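You operate a simulated robot arm through the tools that you are given. There is no shell and no other tool.

You are at the controls of a simulated robot arm. One attempt, no reset.

Task
Switch the shaker off and put its jar on the high shelf.
Fine: off before the hood opens; close the hood again; leave the stroke dial. Set down upright: what you pick out. Where these are worked on the way, their far stop is far enough and under half their travel is too little: clear hood.
Where things are to end (x, y in the base frame): clear jar within 60 mm of [970, -800].

Only the result counts: the job must be done as asked and must still hold three seconds after the hand-in. Knocking over, shifting, dropping, spilling or breaking anything else fails it.

Robot
A 7-joint arm with a fingered hand, fixed in place. Base frame: the origin is on the floor under the middle of its stand, x ahead of it, y to its left, z up. Units: mm, rad, N and s.
It reaches about 1333 mm from its shoulder. Its first joint turns from -1.204 to 3.002 rad. Payload 5 kg.
The tool frame sits at the grasp point between the pads (the TCP): z along the fingers, y along the line on which they close. The tips reach 32 mm beyond it. The gripper opens to 160 mm; its body begins 89 mm behind the TCP. The gripper is a hand of 3 fingers: y runs from the thumb to the fingers, the wrist lies at [0, 0, -252] in the tool frame, and closing takes about 1.5 s.
Orientation is told as [roll, pitch, yaw] about the base's x, y, z axes, in that order, counted from this pose: with the fingers straight down and closing along the base's y, the tool's x points along the base's -x, its y along +y and its z along -z.

Tools
- The arm moves only by the tool move_arm. Its argument "steps" is a list of rows, each a list of 2 entries, a list of its own where there are three numbers: the turn, a rotation vector about the base's x, y, z in rad, then the shift along the base's x, y, z in mm. In form: [[[ax, ay, az], [dx, dy, dz]], ...]. A call has 1 to 20 rows; each row is the pose to reach, as a shift and turn from the pose commanded when the call began. "claw" is the closure in counts, from 0 (fully open) to 255 (shut), set as the call begins (left out, the last holds). Rows are played at 5 a second. More than 50 mm and 0.15 rad between two rows, or a gripper value outside its range, and nothing of the call is played. A pose out of reach is approached as far as the arm can. The call stops where the force on the tool passes 40 N (or 10 N more than at its start, if that is more) or the arm is blocked; 0.2 s more then pass. Each finger travels about 108 mm/s and halts on what it meets, pressing with about 31 N; the grip force reading is that of the motor and also rises with nothing between the fingers. The clock runs only during rows and for 0.2 s after the last one: add rows that repeat a pose to give the fingers time. It gives the time, the measured TCP pose, the force on the tool (base axes), the opening and the grip force at its end, in the units of the frame above (readings bear some noise), with the torque about the TCP (base axes, N m) and any sound that the robot's microphone picked up.
- Cameras (640 x 400 px; columns grow to the right, rows downward): "scene" is fixed at [222.5, -650.3, 1737.4]; the picture's right is [0.42, -0.91, 0.00], its down [-0.39, -0.18, -0.90] and it looks along [0.82, 0.38, -0.43] (base axes); focal length 323 px, centre (320, 200). "wrist" rides on the gripper at [65, -4, -116] in the tool frame; the picture's right is [0.06, 1.00, 0.00], its down [-0.87, 0.05, -0.49] and it looks along [-0.49, 0.03, 0.87] (tool axes); focal length 261 px, centre (320, 200). There is no depth. A picture from a camera that has moved, and an enlarged one, comes with that camera's place and axes in the base frame and with its lens.
- capture(camera): a new picture of that camera. The clock stands still meanwhile.
- raise_lower(by): slides the trunk up (or, below 0, down) by that many mm; the arm rides with it, the base frame stays. It gives what a move gives, with no picture.
- curl_fingers(finger1, finger2, thumb_bend): sets how far each is bent, from 0 (flat) to 1 (curled in); at 0.3 the hand is open as for a grip, at 0.7 the pads meet at the TCP. One left out holds its place. A second passes; each finger stops where it meets its share of the squeeze, and holds until it gets a number again. A gripper value or a shape takes the hand back. It gives what a move gives, with no picture; readings hold the bend of each and the force on the fingers (four entries, about 0 where the hand has none), thumb and palm.
- hand_shape(shape): the hand has 3 fingers and takes this shape, open, in about a second: jaw (thumb against the fingers, like two jaws); tri (thumb and two fingers); tip (a fingertip pinch); poke (one finger out to press); point (the index stretched); flat (the hand flat); cup (the hand cupped); fist (a fist). The gripper value then closes the fingers along that shape, each until it touches; the sizes above hold for jaw. It gives what a move gives, with no picture.
- zoom(camera, box): a new picture of the part [left, top, right, bottom] of that camera's present view, enlarged. The clock stands still meanwhile.
- hand_in(): hands the job in; it is judged then, once.

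Places have to be worked out from the pictures, the camera data and where the tool is seen. Open the gripper and draw the arm clear of the work before you hand the job in, unless the task says otherwise.

The tools are called after "Request:" as name(argument=value, ...) on one line, values as JSON. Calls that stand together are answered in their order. move_arm: Moves the arm, as the interface text tells. Its arguments: {"type":"object","properties":{"steps":{"type":"array","items":{"type":"array"}},"claw":{"type":"number"}},"required":["steps"]} The other tools are called the same way: raise_lower (by) moves the trunk up or down; hand_shape (shape) gives the hand a shape; curl_fingers (finger1, finger2, thumb_bend) moves the fingers one by one; capture (camera) takes a picture; zoom (camera, box) takes an enlarged picture of a part of a camera's view; hand_in () hands the job in.

At the start:

```text
clock: 0.0
eef_pos: [685.8, 98.0, 1542.9]
orientation: [0.001, 0.001, -0.001]
wrist_force: [-0.1, 0.5, 0.1]
torque: [0.02, -0.03, 0.02]
gripper_width: 159.8
grasp_force: 0.0
shape: jaw
bend: [0.3, 0.3, 0.3]
finger forces: [0.1, 0.0, 0.0, 0.0, 0.1, 0.0]
trunk travel left (down, up): [-875.0, 65.0]
```

scene: 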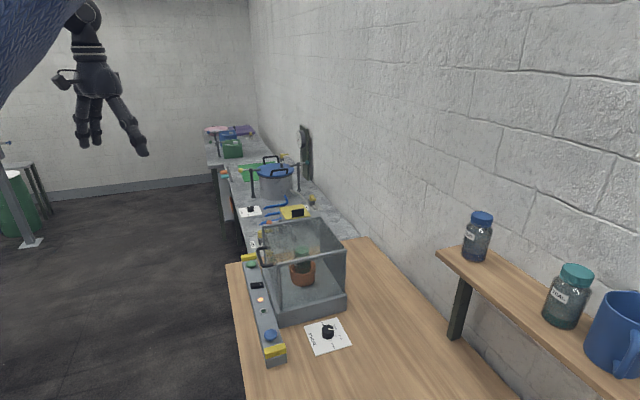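
wrist: 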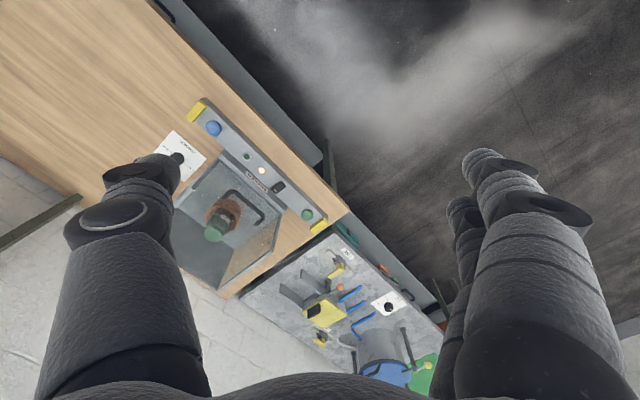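

I see a hooded device on the table with a front panel of buttons and a plant-like thing inside, plus a shelf with jars. I'll zoom in to read the details first.

Request:
zoom(camera="scene", box=[220, 200, 380, 370])

Request:
zoom(camera="scene", box=[430, 190, 640, 400])

Request:
zoom(camera="scene", box=[190, 110, 350, 230])

Request:
zoom(camera="wrist", box=[150, 80, 350, 300])

```text
2.35 times, centred on (300, 285) of scene
camera zoom: at [222.5, -650.3, 1737.4], right [0.42, -0.91, 0.0], down [-0.39, -0.18, -0.9], along [0.82, 0.38, -0.43], focal length 761 px, centre (367, 0)
```

zoom: 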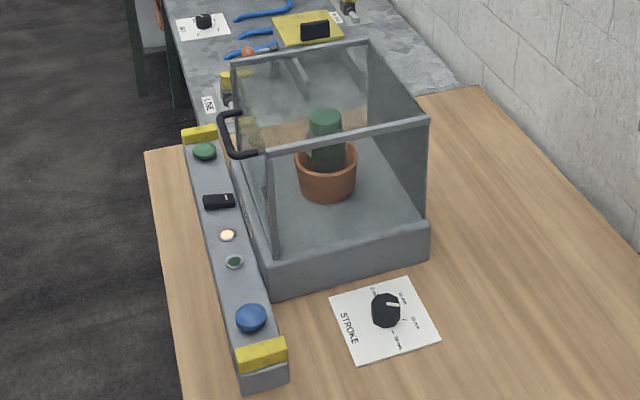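

```text
1.90 times, centred on (535, 295) of scene
camera zoom: at [222.5, -650.3, 1737.4], right [0.42, -0.91, 0.0], down [-0.39, -0.18, -0.9], along [0.82, 0.38, -0.43], focal length 616 px, centre (-90, 19)
```

zoom: 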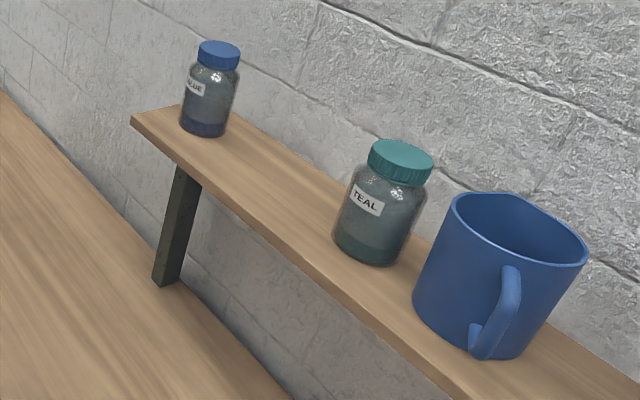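

```text
3.33 times, centred on (270, 170) of scene
camera zoom: at [222.5, -650.3, 1737.4], right [0.42, -0.91, 0.0], down [-0.39, -0.18, -0.9], along [0.82, 0.38, -0.43], focal length 1078 px, centre (487, 300)
```

zoom: 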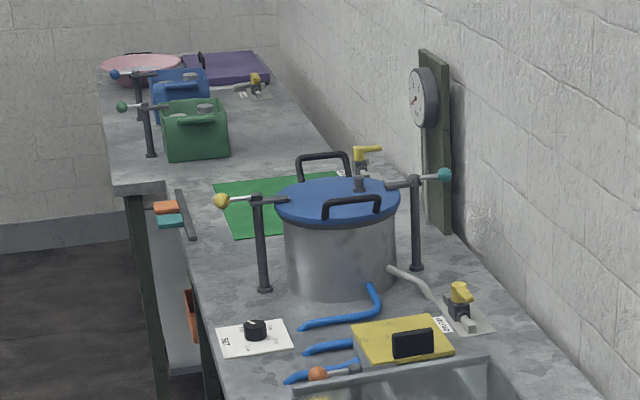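

```text
1.82 times, centred on (250, 190) of wrist
camera zoom: at [622.1, 92.9, 1659.3], right [-0.06, 1.0, 0.0], down [0.87, 0.05, 0.49], along [0.49, 0.03, -0.87], focal length 474 px, centre (447, 218)
```

zoom: 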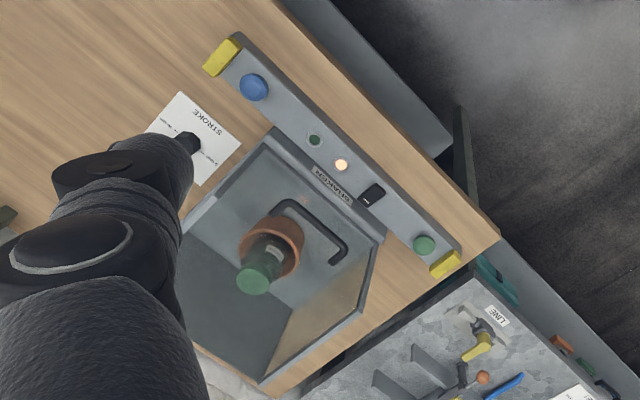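

The panel looks to run at 45° in the base frame, with blue button near (826,-199,915), green button near (1105,79,912), handle bar from about (937,-113) to (1014,-37) at z≈1073, and jar lid near (1088,-177,1065). I'll turn the hand by -45° and move closer to see the panel labels.

Request:
move_arm(steps=[[[0, 0, -0.1], [24, -9, -37]], [[0, 0, -0.2], [48, -18, -73]], [[0, 0, -0.3], [72, -26, -110]], [[0, 0, -0.4], [96, -35, -146]], [[0, 0, -0.5], [119, -44, -183]], [[0, 0, -0.6], [143, -53, -220]], [[0, 0, -0.7], [167, -61, -256]], [[0, 0, -0.785], [191, -70, -293]]])

Request:
capture(camera="wrist")

Request:
capture(camera="scene")

```text
clock: 1.8
eef_pos: [878.7, 26.9, 1247.9]
orientation: [-0.001, 0.001, -0.786]
wrist_force: [-0.3, -0.5, 0.0]
torque: [0.02, 0.01, 0.04]
gripper_width: 160.0
grasp_force: 0.1
shape: jaw
bend: [0.3, 0.3, 0.3]
finger forces: [0.1, 0.0, 0.0, 0.0, 0.0, 0.0]
trunk travel left (down, up): [-875.0, 65.0]
```

```text
taken
camera wrist: at [831.6, 69.5, 1364.3], right [0.66, 0.75, 0.0], down [0.65, -0.58, 0.49], along [0.37, -0.33, -0.87], focal length 261 px, centre (320, 200)
```

wrist: 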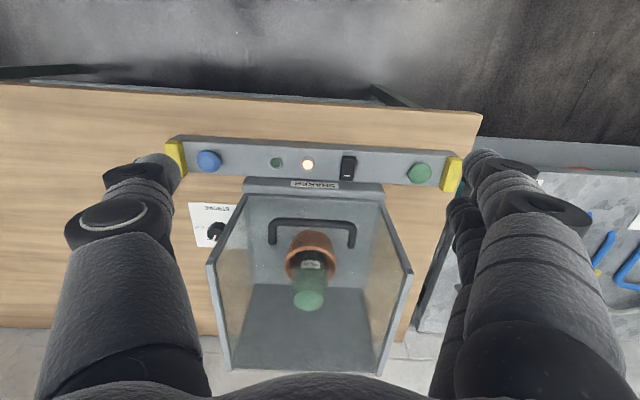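

```text
taken
```

scene: 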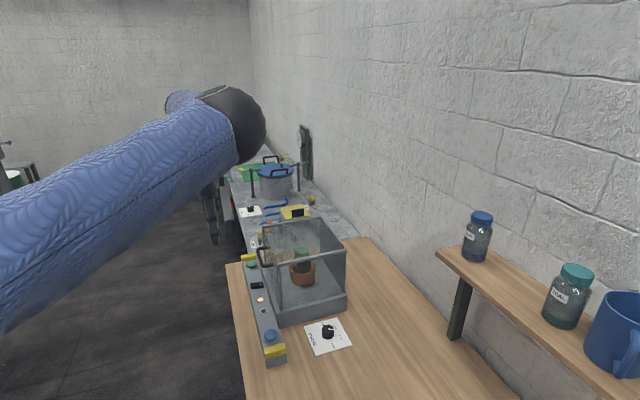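

The view is now aligned with the device. Zooming in on the panel and the hood.

Request:
zoom(camera="wrist", box=[160, 120, 320, 220])

Request:
zoom(camera="wrist", box=[290, 120, 480, 220])

Request:
zoom(camera="wrist", box=[190, 170, 430, 390])

```text
4.00 times, centred on (240, 170) of wrist
camera zoom: at [831.6, 69.5, 1364.3], right [0.66, 0.75, 0.0], down [0.65, -0.58, 0.49], along [0.37, -0.33, -0.87], focal length 1043 px, centre (640, 320)
```

zoom: 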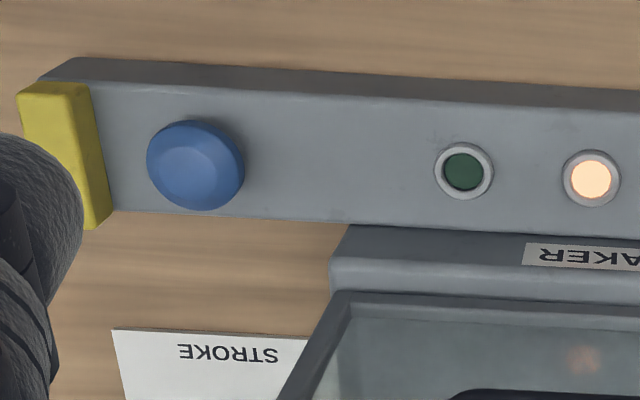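

```text
3.37 times, centred on (385, 170) of wrist
camera zoom: at [831.6, 69.5, 1364.3], right [0.66, 0.75, 0.0], down [0.65, -0.58, 0.49], along [0.37, -0.33, -0.87], focal length 878 px, centre (101, 301)
```

zoom: 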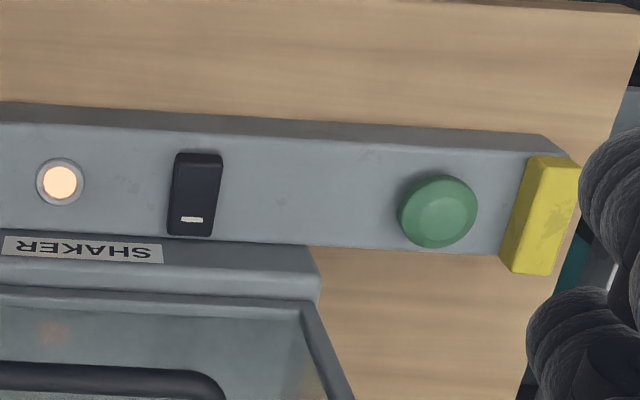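

```text
1.82 times, centred on (310, 280) of wrist
camera zoom: at [831.6, 69.5, 1364.3], right [0.66, 0.75, 0.0], down [0.65, -0.58, 0.49], along [0.37, -0.33, -0.87], focal length 474 px, centre (338, 54)
```

zoom: 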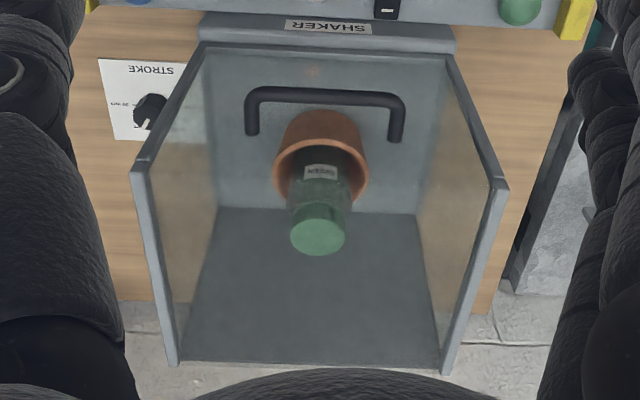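

The panel holds a green mushroom button, a rocker with a white mark, a lit lamp, an unlit green lamp and a blue mushroom button. I'll zoom on the rocker to see which end is pressed.

Request:
zoom(camera="wrist", box=[325, 145, 373, 190])

Request:
zoom(camera="scene", box=[235, 240, 290, 365])

Request:
zoom(camera="scene", box=[240, 270, 280, 320])

```text
8.89 times, centred on (349, 168) of wrist
camera zoom: at [831.6, 69.5, 1364.3], right [0.66, 0.75, 0.0], down [0.65, -0.58, 0.49], along [0.37, -0.33, -0.87], focal length 2317 px, centre (62, 489)
```

zoom: 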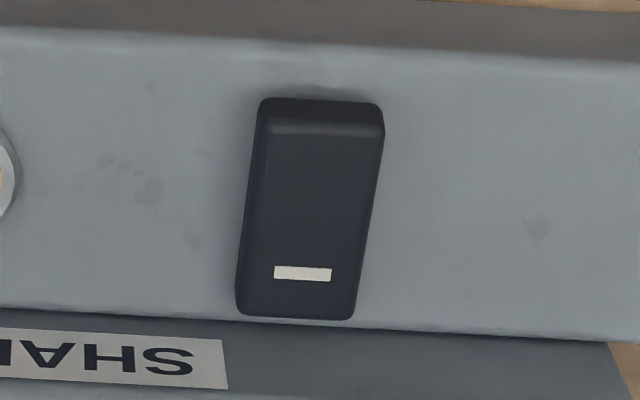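

```text
3.20 times, centred on (262, 302) of scene
camera zoom: at [222.5, -650.3, 1737.4], right [0.42, -0.91, 0.0], down [-0.39, -0.18, -0.9], along [0.82, 0.38, -0.43], focal length 1034 px, centre (504, -128)
```

zoom: 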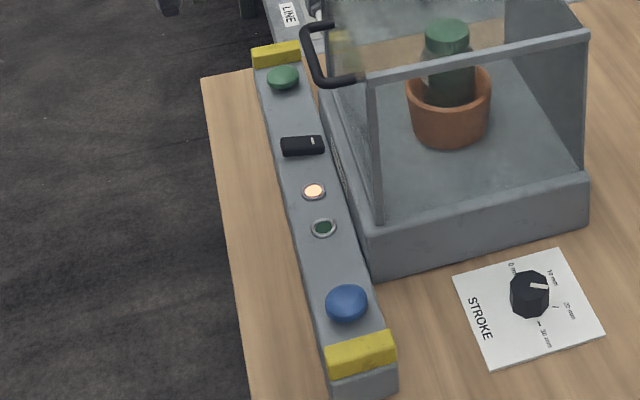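

```text
8.00 times, centred on (260, 295) of scene
camera zoom: at [222.5, -650.3, 1737.4], right [0.42, -0.91, 0.0], down [-0.39, -0.18, -0.9], along [0.82, 0.38, -0.43], focal length 2586 px, centre (800, -560)
```

zoom: 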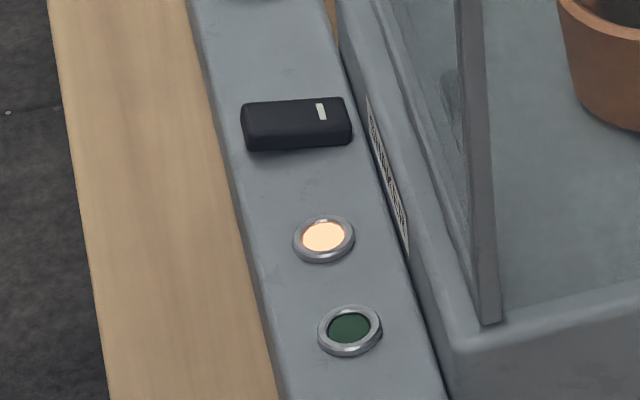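

The rocker's marked end (toward the hood) looks pressed in and its near end stands proud, so off should be pressing the near end. The rocker is at about (1010,-19,910). I'll set the poke shape here, well clear of everything, and look at it.

Request:
hand_shape(shape="poke")

Request:
capture(camera="wrist")

Request:
capture(camera="scene")

```text
clock: 2.7
eef_pos: [876.6, 26.4, 1248.8]
orientation: [0.001, 0.0, -0.785]
wrist_force: [1.1, -1.0, 0.2]
torque: [0.01, 0.0, 0.02]
gripper_width: 0.1
grasp_force: 0.1
shape: poke
bend: [1.0, 1.0, 0.46]
finger forces: [0.0, 0.1, 0.0, 0.0, 0.0, 0.0]
trunk travel left (down, up): [-875.0, 65.0]
```

```text
taken
camera wrist: at [829.3, 70.2, 1366.1], right [0.66, 0.75, 0.0], down [0.65, -0.58, 0.49], along [0.37, -0.32, -0.87], focal length 261 px, centre (320, 200)
```

wrist: 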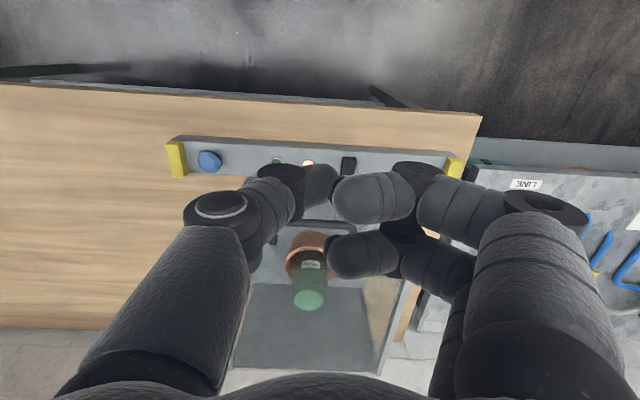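

```text
taken
```

scene: 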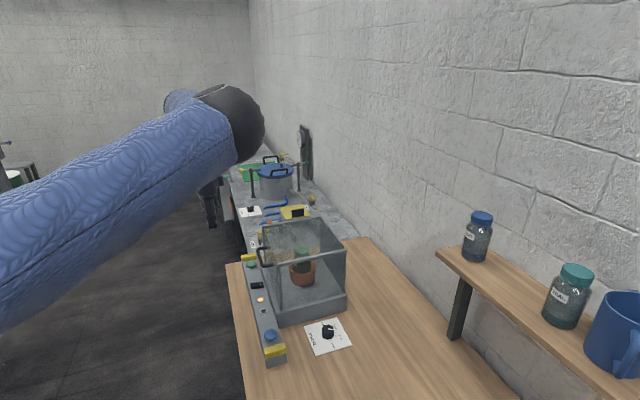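

The poke shape curls both fingers and leaves the thumb half-bent, which isn't a clear poking tip. I'll try the point shape instead.

Request:
hand_shape(shape="point")

Request:
capture(camera="wrist")

```text
clock: 3.6
eef_pos: [877.8, 26.8, 1249.0]
orientation: [-0.001, 0.0, -0.785]
wrist_force: [0.3, 0.9, 0.0]
torque: [0.0, 0.04, 0.0]
gripper_width: 0.0
grasp_force: 0.2
shape: point
bend: [0.39, 1.0, 0.42]
finger forces: [0.1, 0.0, 0.0, 0.1, 0.0, 0.1]
trunk travel left (down, up): [-875.0, 65.0]
```

```text
taken
camera wrist: at [829.1, 70.2, 1366.2], right [0.66, 0.75, 0.0], down [0.65, -0.58, 0.49], along [0.37, -0.32, -0.87], focal length 261 px, centre (320, 200)
```

wrist: 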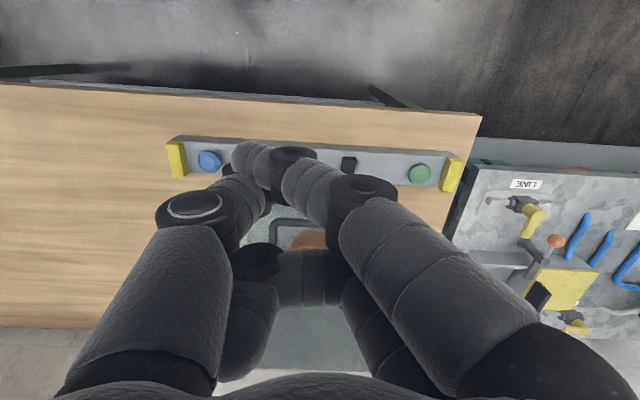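

Let me enlarge the view to understand where the pointing fingertip is.

Request:
zoom(camera="wrist", box=[140, 120, 420, 300])

Request:
zoom(camera="scene", box=[180, 140, 280, 260])

```text
2.22 times, centred on (280, 210) of wrist
camera zoom: at [829.1, 70.2, 1366.2], right [0.66, 0.75, 0.0], down [0.65, -0.58, 0.49], along [0.37, -0.32, -0.87], focal length 579 px, centre (409, 178)
```

zoom: 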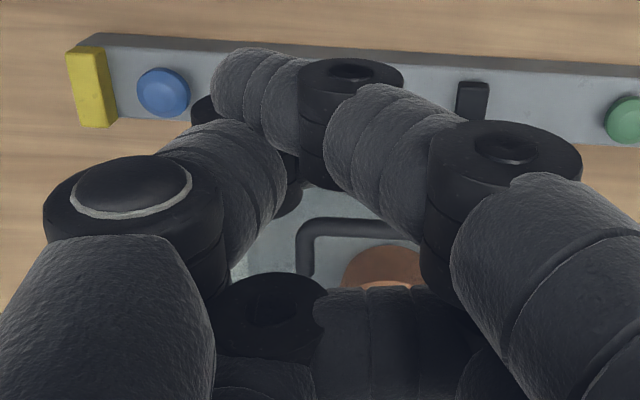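

```text
3.33 times, centred on (230, 200) of scene
camera zoom: at [222.5, -650.3, 1737.4], right [0.42, -0.91, 0.0], down [-0.39, -0.18, -0.9], along [0.82, 0.38, -0.43], focal length 1078 px, centre (620, 200)
```

zoom: 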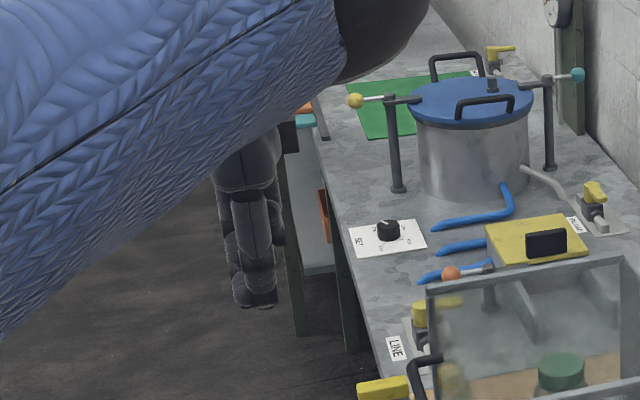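

The point shape crosses index and thumb, so it is unsuitable. I'll go back to poke and zoom in to see where the thumb tip sits.

Request:
hand_shape(shape="poke")

Request:
zoom(camera="wrist", box=[160, 120, 440, 300])

```text
clock: 4.5
eef_pos: [877.1, 27.6, 1249.3]
orientation: [0.0, -0.002, -0.783]
wrist_force: [0.4, 0.1, -0.8]
torque: [0.01, 0.0, -0.03]
gripper_width: 0.0
grasp_force: 0.0
shape: poke
bend: [1.0, 1.0, 0.46]
finger forces: [0.0, 0.0, 0.1, 0.0, 0.1, 0.0]
trunk travel left (down, up): [-875.0, 65.0]
```

```text
2.22 times, centred on (300, 210) of wrist
camera zoom: at [829.2, 70.1, 1366.1], right [0.66, 0.75, 0.0], down [0.65, -0.58, 0.49], along [0.37, -0.32, -0.87], focal length 579 px, centre (364, 178)
```

zoom: 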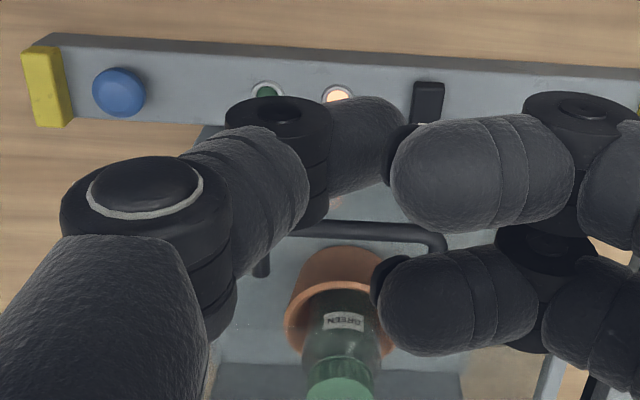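

In poke the thumb is curled over, so its tip isn't a good presser. I'll set the fingers individually: one finger straight, the others curled.

Request:
curl_fingers(finger1=0.3, finger2=1.0, thumb_bend=1.0)

Request:
capture(camera="wrist")

```text
clock: 5.5
eef_pos: [878.3, 28.6, 1249.8]
orientation: [0.0, 0.0, -0.785]
wrist_force: [0.5, 1.2, -0.2]
torque: [0.0, 0.0, -0.01]
gripper_width: 65.3
grasp_force: 0.0
shape: fingers
bend: [0.3, 1.0, 0.89]
finger forces: [0.0, 0.1, 0.0, 0.1, 0.0, 0.0]
trunk travel left (down, up): [-875.0, 65.0]
```

```text
taken
camera wrist: at [829.4, 70.1, 1365.8], right [0.66, 0.75, 0.0], down [0.65, -0.58, 0.49], along [0.37, -0.33, -0.87], focal length 261 px, centre (320, 200)
```

wrist: 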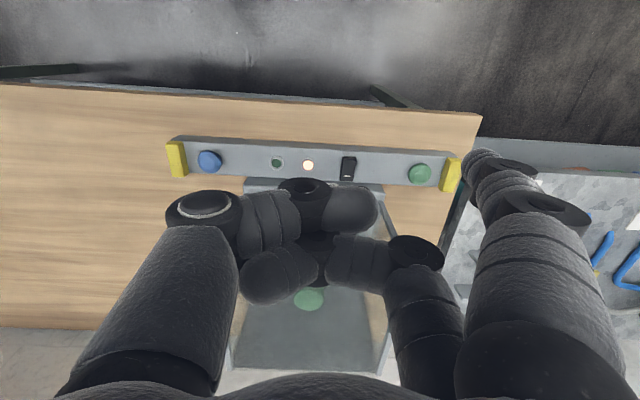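

Finger1 alone works as an outlying poker, but the thumb (centered on the hand) is better: I'll extend the thumb, curl both fingers, and then turn the hand so the thumb points toward the hood, keeping the hand body well away from the handle.

Request:
curl_fingers(finger1=1.0, finger2=1.0, thumb_bend=0.3)

Request:
capture(camera="wrist")

```text
clock: 6.5
eef_pos: [878.2, 28.1, 1249.8]
orientation: [0.0, -0.001, -0.785]
wrist_force: [1.2, 0.4, 0.0]
torque: [0.01, 0.02, -0.01]
gripper_width: 74.4
grasp_force: 0.0
shape: fingers
bend: [1.0, 1.0, 0.3]
finger forces: [0.0, 0.0, 0.0, 0.1, 0.1, 0.0]
trunk travel left (down, up): [-875.0, 65.0]
```

```text
taken
camera wrist: at [829.4, 70.1, 1365.8], right [0.66, 0.75, 0.0], down [0.65, -0.58, 0.49], along [0.37, -0.33, -0.87], focal length 261 px, centre (320, 200)
```

wrist: 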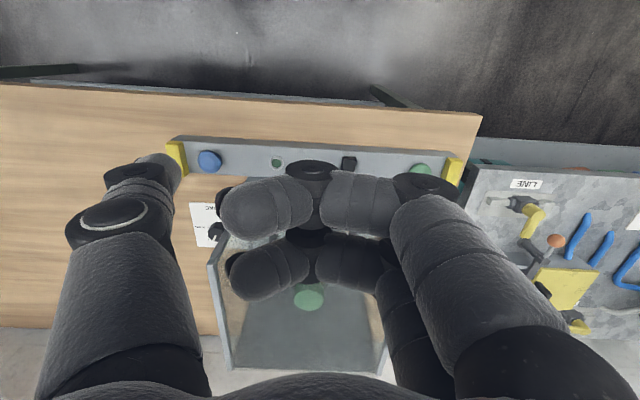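

The thumb is extended and both fingers are curled out of the way. Now I rotate +90° about vertical and shift so the thumb will be on the hood side, above the rocker, staying high.

Request:
move_arm(steps=[[[0, 0, 0.131], [4, 3, 0]], [[0, 0, 0.262], [9, 5, 0]], [[0, 0, 0.393], [13, 8, 0]], [[0, 0, 0.524], [17, 11, 0]], [[0, 0, 0.655], [21, 14, 0]], [[0, 0, 0.785], [26, 17, 0]], [[0, 0, 0.916], [30, 19, 0]], [[0, 0, 1.047], [34, 22, 0]], [[0, 0, 1.178], [38, 25, 0]], [[0, 0, 1.309], [43, 28, 0]], [[0, 0, 1.44], [47, 30, 0]], [[0, 0, 1.571], [51, 33, 0]]])

Request:
capture(camera="wrist")

Request:
capture(camera="scene")

```text
clock: 9.1
eef_pos: [927.9, 60.4, 1248.7]
orientation: [0.0, 0.0, 0.787]
wrist_force: [0.6, 0.7, 0.5]
torque: [0.05, 0.01, 0.0]
gripper_width: 74.1
grasp_force: 0.2
shape: fingers
bend: [1.0, 1.0, 0.3]
finger forces: [0.1, 0.1, 0.0, 0.0, 0.0, 0.0]
trunk travel left (down, up): [-875.0, 65.0]
```

```text
taken
camera wrist: at [886.8, 10.9, 1365.9], right [-0.75, 0.66, 0.0], down [0.57, 0.65, 0.49], along [0.32, 0.37, -0.87], focal length 261 px, centre (320, 200)
```

wrist: 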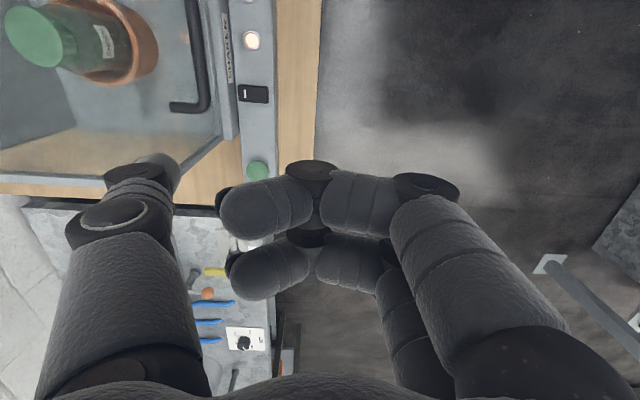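

```text
taken
```

scene: 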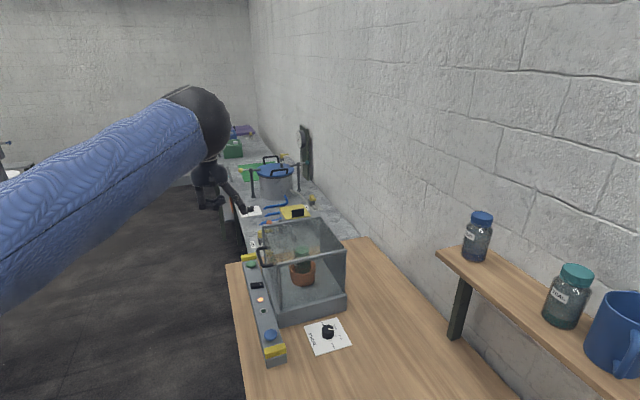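

The rotation worked. I'll zoom both cameras at the thumb tip and rocker to calibrate the tip position.

Request:
zoom(camera="scene", box=[170, 130, 290, 230])

Request:
zoom(camera="wrist", box=[60, 0, 300, 220])

```text
4.00 times, centred on (230, 180) of scene
camera zoom: at [222.5, -650.3, 1737.4], right [0.42, -0.91, 0.0], down [-0.39, -0.18, -0.9], along [0.82, 0.38, -0.43], focal length 1293 px, centre (680, 280)
```

zoom: 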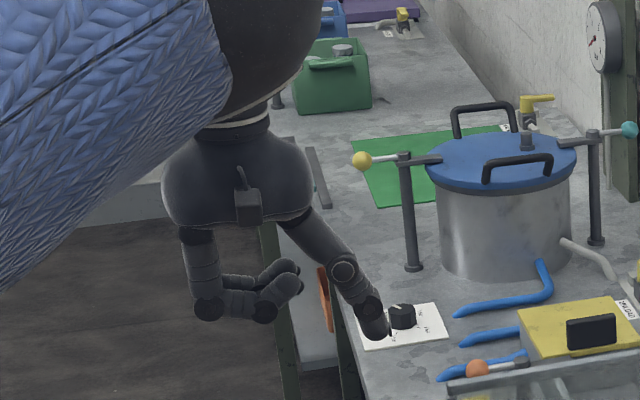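

```text
1.82 times, centred on (180, 110) of wrist
camera zoom: at [886.8, 10.9, 1365.9], right [-0.75, 0.66, 0.0], down [0.57, 0.65, 0.49], along [0.32, 0.37, -0.87], focal length 474 px, centre (574, 364)
```

zoom: 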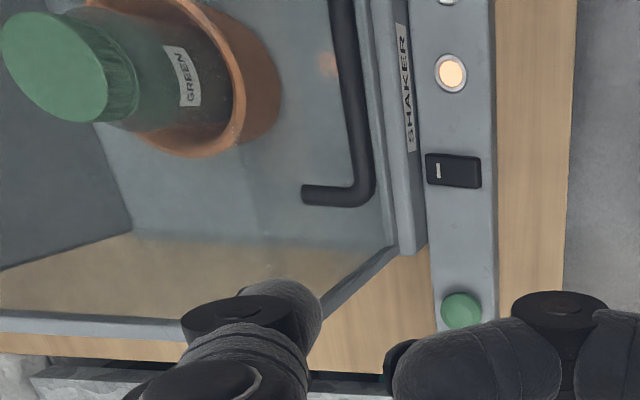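

Triangulating the thumb tip puts it about 95 mm to the hood side and ~31 mm below the TCP; the rocker spans n≈697–745 (n along (0.707,-0.707)) so the near half is right under the thumb. I descend to about 35 mm above the rocker and check.

Request:
move_arm(steps=[[[0, 0, 0], [-3, 3, -44]], [[0, 0, 0], [-3, 3, -88]], [[0, 0, 0], [-3, 3, -132]], [[0, 0, 0], [-3, 3, -176]], [[0, 0, 0], [-3, 3, -220]], [[0, 0, 0], [-3, 3, -262]], [[0, 0, 0], [-3, 3, -262]]])

Request:
capture(camera="wrist")

Request:
zoom(camera="scene", box=[210, 220, 310, 320])

```text
clock: 10.7
eef_pos: [924.5, 63.5, 988.6]
orientation: [0.002, 0.0, 0.786]
wrist_force: [-0.6, -0.3, 0.3]
torque: [0.01, -0.05, 0.01]
gripper_width: 74.1
grasp_force: 0.2
shape: fingers
bend: [1.0, 1.0, 0.3]
finger forces: [0.0, 0.0, 0.1, 0.0, 0.1, 0.1]
trunk travel left (down, up): [-875.0, 65.0]
```

```text
taken
camera wrist: at [882.7, 13.5, 1104.6], right [-0.75, 0.66, 0.0], down [0.58, 0.65, 0.49], along [0.33, 0.37, -0.87], focal length 261 px, centre (320, 200)
```

wrist: 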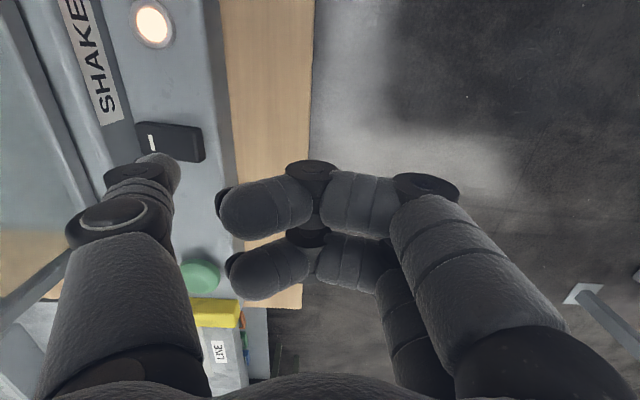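

```text
4.00 times, centred on (260, 270) of scene
camera zoom: at [222.5, -650.3, 1737.4], right [0.42, -0.91, 0.0], down [-0.39, -0.18, -0.9], along [0.82, 0.38, -0.43], focal length 1293 px, centre (560, -80)
```

zoom: 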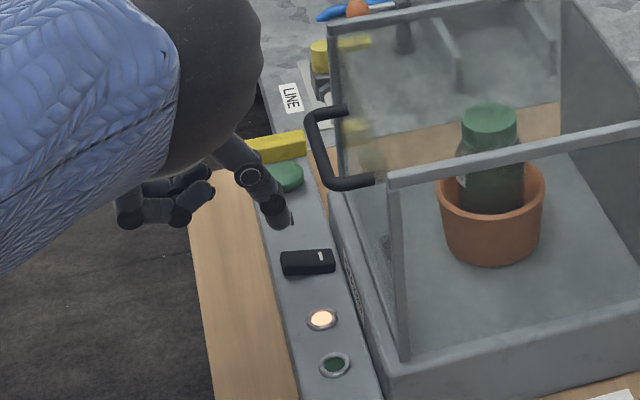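

The tip sits about 5 mm from the rocker's near edge; I'll shift 5 mm toward the hood and press down slowly in small steps while watching the force.

Request:
move_arm(steps=[[[0, 0, 0], [3.5, -3.5, -15]], [[0, 0, 0], [3.5, -3.5, -28]], [[0, 0, 0], [3.5, -3.5, -33]], [[0, 0, 0], [3.5, -3.5, -36]], [[0, 0, 0], [3.5, -3.5, -39]], [[0, 0, 0], [3.5, -3.5, -41]], [[0, 0, 0], [3.5, -3.5, -43]]])

Request:
capture(camera="wrist")

Request:
zoom(camera="scene", box=[230, 240, 310, 320])

```text
clock: 12.3
eef_pos: [929.4, 59.6, 944.7]
orientation: [0.0, -0.001, 0.786]
wrist_force: [-0.7, 0.5, 0.3]
torque: [0.0, 0.0, -0.01]
gripper_width: 74.4
grasp_force: 0.1
shape: fingers
bend: [1.0, 1.0, 0.3]
finger forces: [0.0, 0.1, 0.0, 0.0, 0.0, 0.1]
trunk travel left (down, up): [-875.0, 65.0]
heard: click
```

```text
taken
camera wrist: at [887.0, 10.4, 1060.6], right [-0.75, 0.66, 0.0], down [0.58, 0.65, 0.49], along [0.32, 0.37, -0.87], focal length 261 px, centre (320, 200)
```

wrist: 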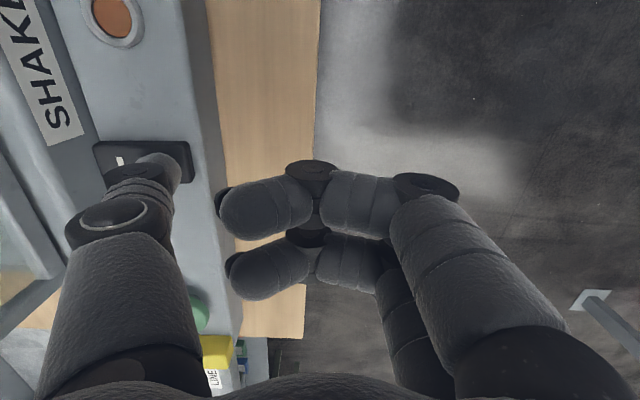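

```text
5.00 times, centred on (270, 280) of scene
camera zoom: at [222.5, -650.3, 1737.4], right [0.42, -0.91, 0.0], down [-0.39, -0.18, -0.9], along [0.82, 0.38, -0.43], focal length 1616 px, centre (570, -200)
```

zoom: 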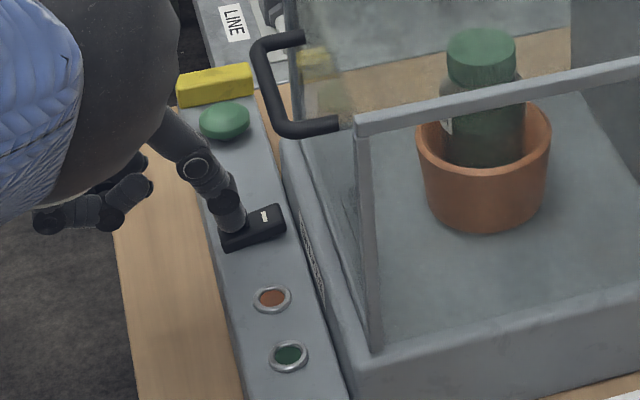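

A click was heard and the amber lamp went out, with the rocker now flipped. I'll raise the hand straight up and inspect the hood.

Request:
move_arm(steps=[[[0, 0, 0], [0, 0, 20]], [[0, 0, 0], [-10, 10, 60]], [[0, 0, 0], [-20, 20, 100]], [[0, 0, 0], [-30, 30, 145]], [[0, 0, 0], [-35, 35, 190]], [[0, 0, 0], [-35, 35, 235]], [[0, 0, 0], [-35, 35, 280]], [[0, 0, 0], [-35, 35, 325]]])

Request:
capture(camera="scene")

Request:
zoom(camera="scene", box=[240, 200, 370, 330])

Request:
capture(camera="wrist")

```text
clock: 14.1
eef_pos: [891.3, 94.0, 1268.8]
orientation: [-0.001, 0.0, 0.786]
wrist_force: [-0.6, 0.6, 0.4]
torque: [0.02, -0.05, 0.0]
gripper_width: 74.2
grasp_force: 0.1
shape: fingers
bend: [1.0, 1.0, 0.3]
finger forces: [0.0, 0.0, 0.1, 0.0, 0.0, 0.1]
trunk travel left (down, up): [-875.0, 65.0]
```

```text
taken
```

scene: 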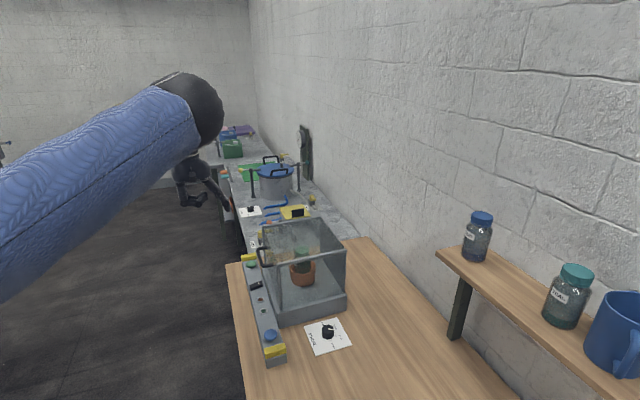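

```text
3.08 times, centred on (305, 265) of scene
camera zoom: at [222.5, -650.3, 1737.4], right [0.42, -0.91, 0.0], down [-0.39, -0.18, -0.9], along [0.82, 0.38, -0.43], focal length 995 px, centre (366, 0)
```

zoom: 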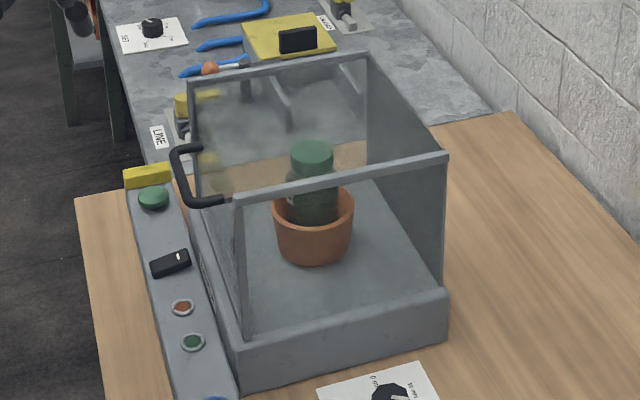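

```text
taken
camera wrist: at [850.1, 45.2, 1387.5], right [-0.75, 0.66, 0.0], down [0.58, 0.65, 0.49], along [0.33, 0.37, -0.87], focal length 261 px, centre (320, 200)
```

wrist: 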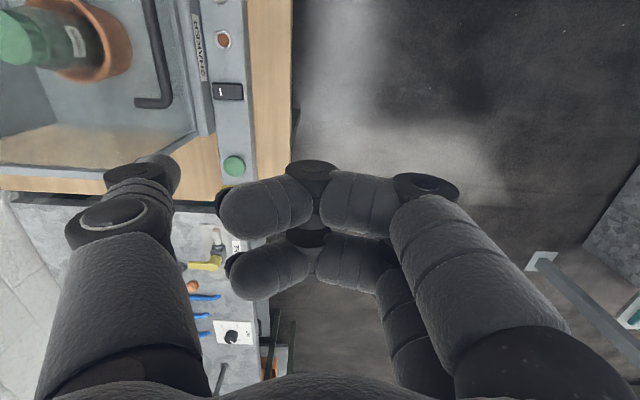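

The shaker lamp is off. I'll zoom closer on hood edges to find its hinge or slide.

Request:
zoom(camera="scene", box=[250, 210, 310, 270])

Request:
zoom(camera="scene", box=[300, 210, 360, 270])

Request:
zoom(camera="scene", box=[290, 255, 360, 325])

```text
6.67 times, centred on (280, 240) of scene
camera zoom: at [222.5, -650.3, 1737.4], right [0.42, -0.91, 0.0], down [-0.39, -0.18, -0.9], along [0.82, 0.38, -0.43], focal length 2155 px, centre (587, -67)
```

zoom: 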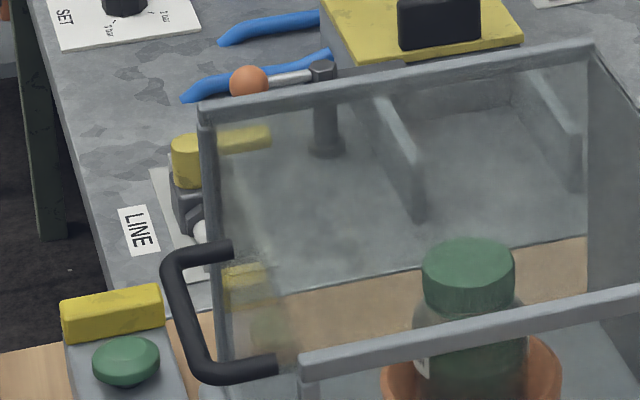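

```text
6.67 times, centred on (330, 240) of scene
camera zoom: at [222.5, -650.3, 1737.4], right [0.42, -0.91, 0.0], down [-0.39, -0.18, -0.9], along [0.82, 0.38, -0.43], focal length 2155 px, centre (253, -67)
```

zoom: 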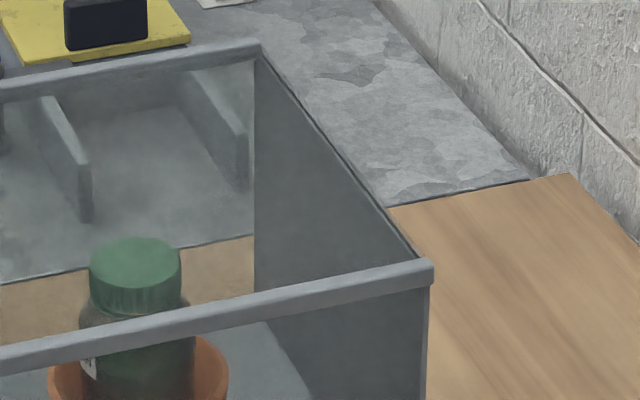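

```text
5.71 times, centred on (325, 290) of scene
camera zoom: at [222.5, -650.3, 1737.4], right [0.42, -0.91, 0.0], down [-0.39, -0.18, -0.9], along [0.82, 0.38, -0.43], focal length 1847 px, centre (291, -314)
```

zoom: 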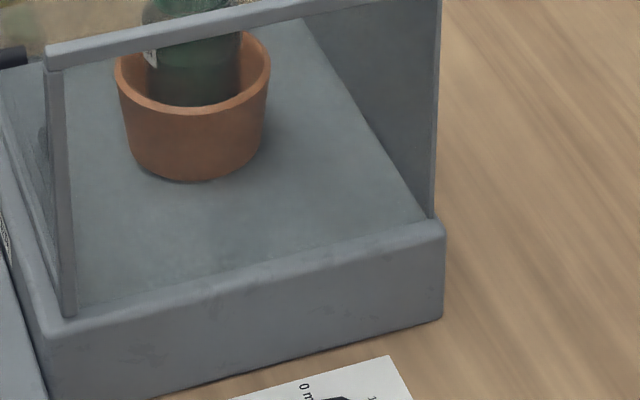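

The hood has a handle bar at about n≈738, e1≈583–690, z≈1077, standing ~36 mm off a front pane; likely hinged at the rear. I'll open the hand into jaw shape and then tilt it to horizontal (fingers pointing at the hood, thumb up) well in front of it.

Request:
hand_shape(shape="jaw")

Request:
move_arm(steps=[[[-0.0926, -0.0926, 0], [-4, -4, -10]], [[-0.185, -0.185, 0], [-7, -7, -20]], [[-0.278, -0.278, 0], [-11, -11, -30]], [[-0.37, -0.37, 0], [-14, -14, -40]], [[-0.463, -0.463, 0], [-18, -18, -50]], [[-0.555, -0.555, 0], [-21, -21, -60]], [[-0.648, -0.648, 0], [-25, -25, -70]], [[-0.74, -0.74, 0], [-28, -28, -80]], [[-0.833, -0.833, 0], [-32, -32, -90]], [[-0.926, -0.926, 0], [-35, -35, -100]], [[-1.018, -1.018, 0], [-39, -39, -110]], [[-1.111, -1.111, 0], [-42, -42, -119]]])

Request:
capture(camera="wrist")

Request:
capture(camera="scene")

```text
clock: 15.0
eef_pos: [893.8, 95.2, 1271.2]
orientation: [0.0, -0.001, 0.785]
wrist_force: [-0.5, 0.5, 0.2]
torque: [0.01, 0.02, 0.03]
gripper_width: 160.0
grasp_force: 0.1
shape: jaw
bend: [0.3, 0.3, 0.3]
finger forces: [0.1, 0.1, 0.0, 0.1, 0.0, 0.1]
trunk travel left (down, up): [-875.0, 65.0]
```

```text
clock: 17.6
eef_pos: [882.3, 20.7, 1200.2]
orientation: [-1.202, -0.016, 0.837]
wrist_force: [-0.5, -0.6, -0.2]
torque: [-0.02, 0.02, 0.03]
gripper_width: 160.0
grasp_force: 0.1
shape: jaw
bend: [0.3, 0.3, 0.3]
finger forces: [0.1, 0.1, 0.1, 0.0, 0.0, 0.1]
out of reach, approached as far as the arm can: row 9, 10, 11, 12
trunk travel left (down, up): [-875.0, 65.0]
```

```text
taken
camera wrist: at [761.0, 43.0, 1244.2], right [-0.3, 0.21, -0.93], down [0.23, 0.96, 0.14], along [0.93, -0.17, -0.33], focal length 261 px, centre (320, 200)
```

wrist: 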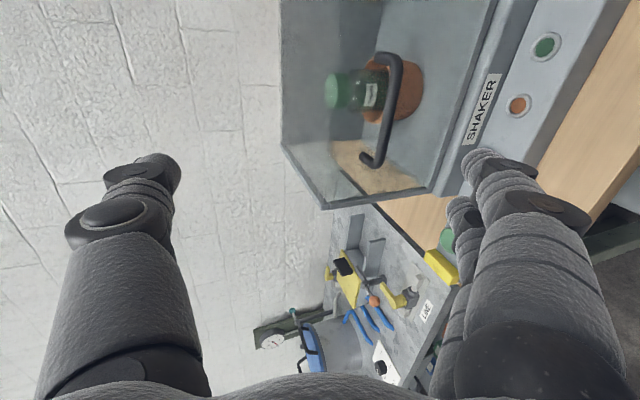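

```text
taken
```

scene: 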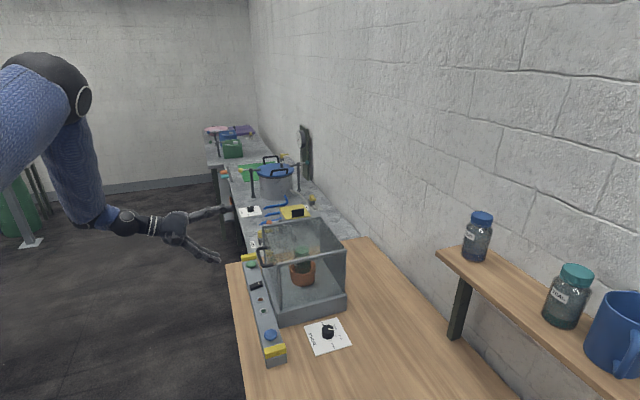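

The full tilt wasn't reachable at this height (the shoulder is high so the wrist is at its limit). I'll raise the hand and pull back, which eases the wrist, then lower the trunk.

Request:
move_arm(steps=[[[0, 0, 0], [-5, 5, 40]], [[0, 0, 0], [-10, 10, 80]], [[0, 0, 0], [-15, 15, 120]], [[0, 0, 0], [-20, 20, 160]], [[0, 0, 0], [-25, 25, 200]], [[0, 0, 0], [-30, 30, 240]], [[0, 0, 0], [-35, 35, 280]], [[0, 0, 0], [-35, 35, 320]], [[0, 0, 0], [-35, 35, 320]]])

Request:
capture(camera="scene")

```text
clock: 19.8
eef_pos: [859.1, 33.4, 1464.9]
orientation: [-1.128, 0.021, 0.81]
wrist_force: [0.1, 0.1, -0.4]
torque: [0.0, -0.01, -0.02]
gripper_width: 159.8
grasp_force: 0.0
shape: jaw
bend: [0.3, 0.3, 0.3]
finger forces: [0.0, 0.0, 0.1, 0.0, 0.0, 0.0]
trunk travel left (down, up): [-875.0, 65.0]
stopped in row 9: the arm was blocked; the commanded pose is now the measured one
```

```text
taken
```

scene: 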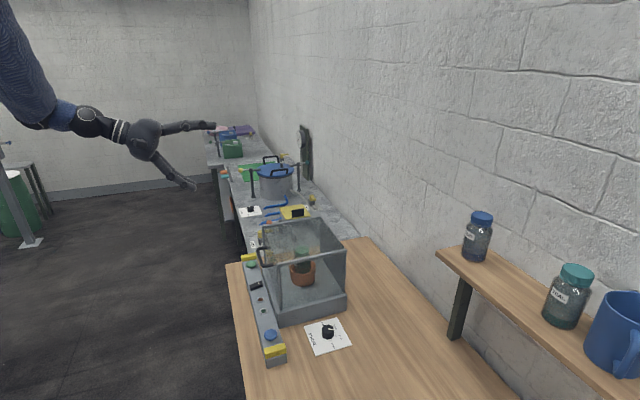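

The wrist is limited because the shoulder is much higher than the work. I'll lower the trunk by 350 mm from here (hand stays in front of and above the table), then re-raise the hand.

Request:
raise_lower(by=-330)

Request:
capture(camera="scene")

```text
clock: 23.1
eef_pos: [857.6, 33.5, 1136.2]
orientation: [-1.133, 0.019, 0.807]
wrist_force: [0.6, 0.5, -0.4]
torque: [-0.01, -0.04, 0.03]
gripper_width: 159.7
grasp_force: 0.0
shape: jaw
bend: [0.3, 0.3, 0.3]
finger forces: [0.0, 0.0, 0.0, 0.0, 0.1, 0.0]
trunk travel left (down, up): [-545.0, 395.0]
```

```text
taken
```

scene: 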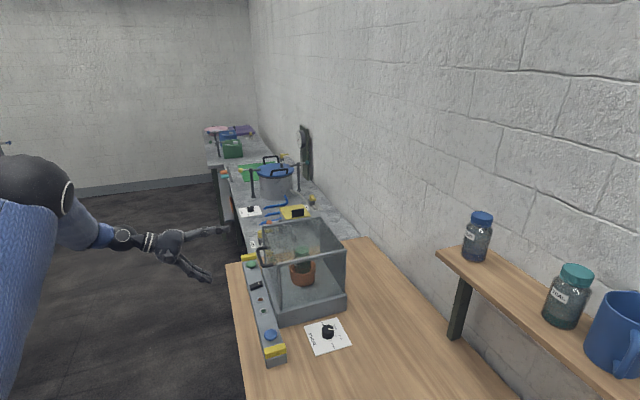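

Elbow is still high. I'll raise the hand 280 mm with the remaining tilt added gradually, then lower the trunk again.

Request:
move_arm(steps=[[[-0.045, -0.045, 0], [0, 0, 40]], [[-0.09, -0.09, 0], [0, 0, 80]], [[-0.135, -0.135, 0], [0, 0, 120]], [[-0.18, -0.18, 0], [0, 0, 160]], [[-0.22, -0.22, 0], [0, 0, 200]], [[-0.265, -0.265, 0], [0, 0, 240]], [[-0.31, -0.31, 0], [0, 0, 280]]])

Request:
capture(camera="scene")

```text
clock: 24.1
eef_pos: [891.2, -33.7, 1201.9]
orientation: [-1.219, 0.068, 0.742]
wrist_force: [0.3, 0.2, 0.0]
torque: [0.01, 0.0, 0.01]
gripper_width: 159.8
grasp_force: 0.1
shape: jaw
bend: [0.3, 0.3, 0.3]
finger forces: [0.1, 0.0, 0.1, 0.0, 0.0, 0.0]
trunk travel left (down, up): [-545.0, 395.0]
stopped in row 5: the arm was blocked; the commanded pose is now the measured one
```

```text
taken
```

scene: 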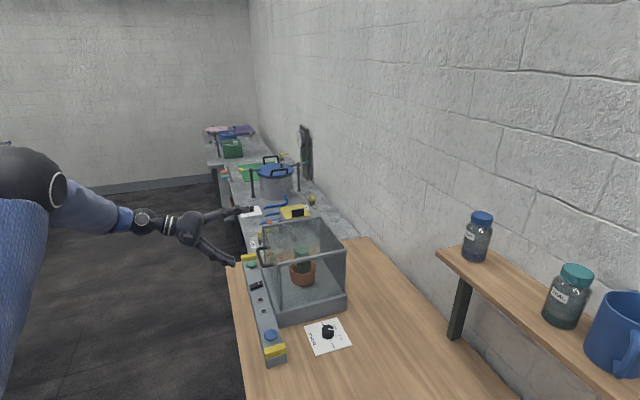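

The wrist bends too far when the hand points along -45° azimuth. I'll back off and swing the hand's pointing direction toward azimuth -20°, nearer radial, which should free the wrist.

Request:
move_arm(steps=[[[0, 0, 0.12], [-20, 20, 10]], [[0, 0, 0.24], [-40, 40, 20]], [[0, 0, 0.36], [-60, 60, 40]], [[0, 0, 0.48], [-80, 80, 60]], [[0, 0, 0.48], [-80, 80, 100]], [[0, 0, 0.48], [-80, 80, 140]]])

Request:
capture(camera="scene")

```text
clock: 25.5
eef_pos: [807.2, 49.3, 1343.3]
orientation: [-1.224, 0.067, 1.225]
wrist_force: [-1.0, 0.1, -0.2]
torque: [0.0, 0.0, 0.01]
gripper_width: 159.9
grasp_force: 0.1
shape: jaw
bend: [0.3, 0.3, 0.3]
finger forces: [0.1, 0.1, 0.1, 0.1, 0.0, 0.1]
trunk travel left (down, up): [-545.0, 395.0]
```

```text
taken
```

scene: 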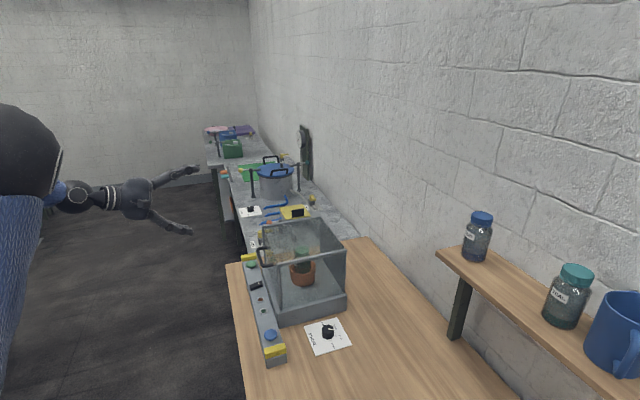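

That pose is reachable. Now lower the trunk another 230 mm.

Request:
raise_lower(by=-230)

Request:
move_arm(steps=[[[-0.04, -0.11, 0], [0, 0, 0]], [[-0.08, -0.22, 0], [0, 0, 0]], [[-0.08, -0.22, 0], [0, 0, 0]]])

Request:
capture(camera="scene")

Request:
capture(camera="wrist")

```text
clock: 27.9
eef_pos: [807.7, 49.0, 1112.4]
orientation: [-1.225, 0.07, 1.223]
wrist_force: [0.7, 1.0, -0.3]
torque: [0.01, -0.04, -0.01]
gripper_width: 159.4
grasp_force: 0.1
shape: jaw
bend: [0.3, 0.3, 0.3]
finger forces: [0.0, 0.0, 0.0, 0.0, 0.0, 0.1]
trunk travel left (down, up): [-315.0, 625.0]
```

```text
clock: 28.8
eef_pos: [808.0, 48.1, 1113.2]
orientation: [-1.463, 0.067, 1.208]
wrist_force: [0.6, -0.7, 0.1]
torque: [0.02, 0.01, -0.01]
gripper_width: 159.8
grasp_force: 0.0
shape: jaw
bend: [0.3, 0.3, 0.3]
finger forces: [0.0, 0.0, 0.0, 0.0, 0.0, 0.0]
trunk travel left (down, up): [-315.0, 625.0]
```

```text
taken
```

scene: 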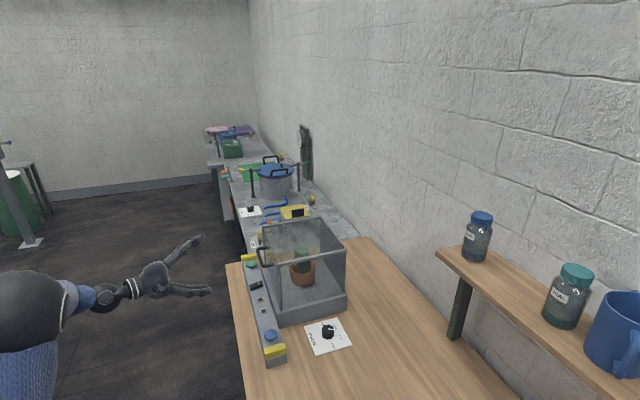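

```text
taken
camera wrist: at [679.6, 28.8, 1134.2], right [-0.15, -0.08, -0.99], down [-0.15, 0.99, -0.06], along [0.98, 0.14, -0.16], focal length 261 px, centre (320, 200)
```

wrist: 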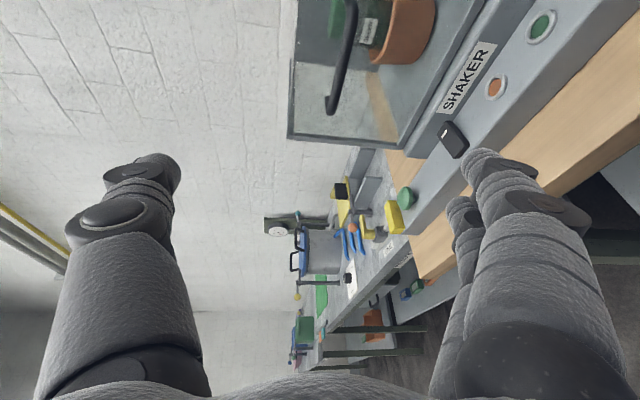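

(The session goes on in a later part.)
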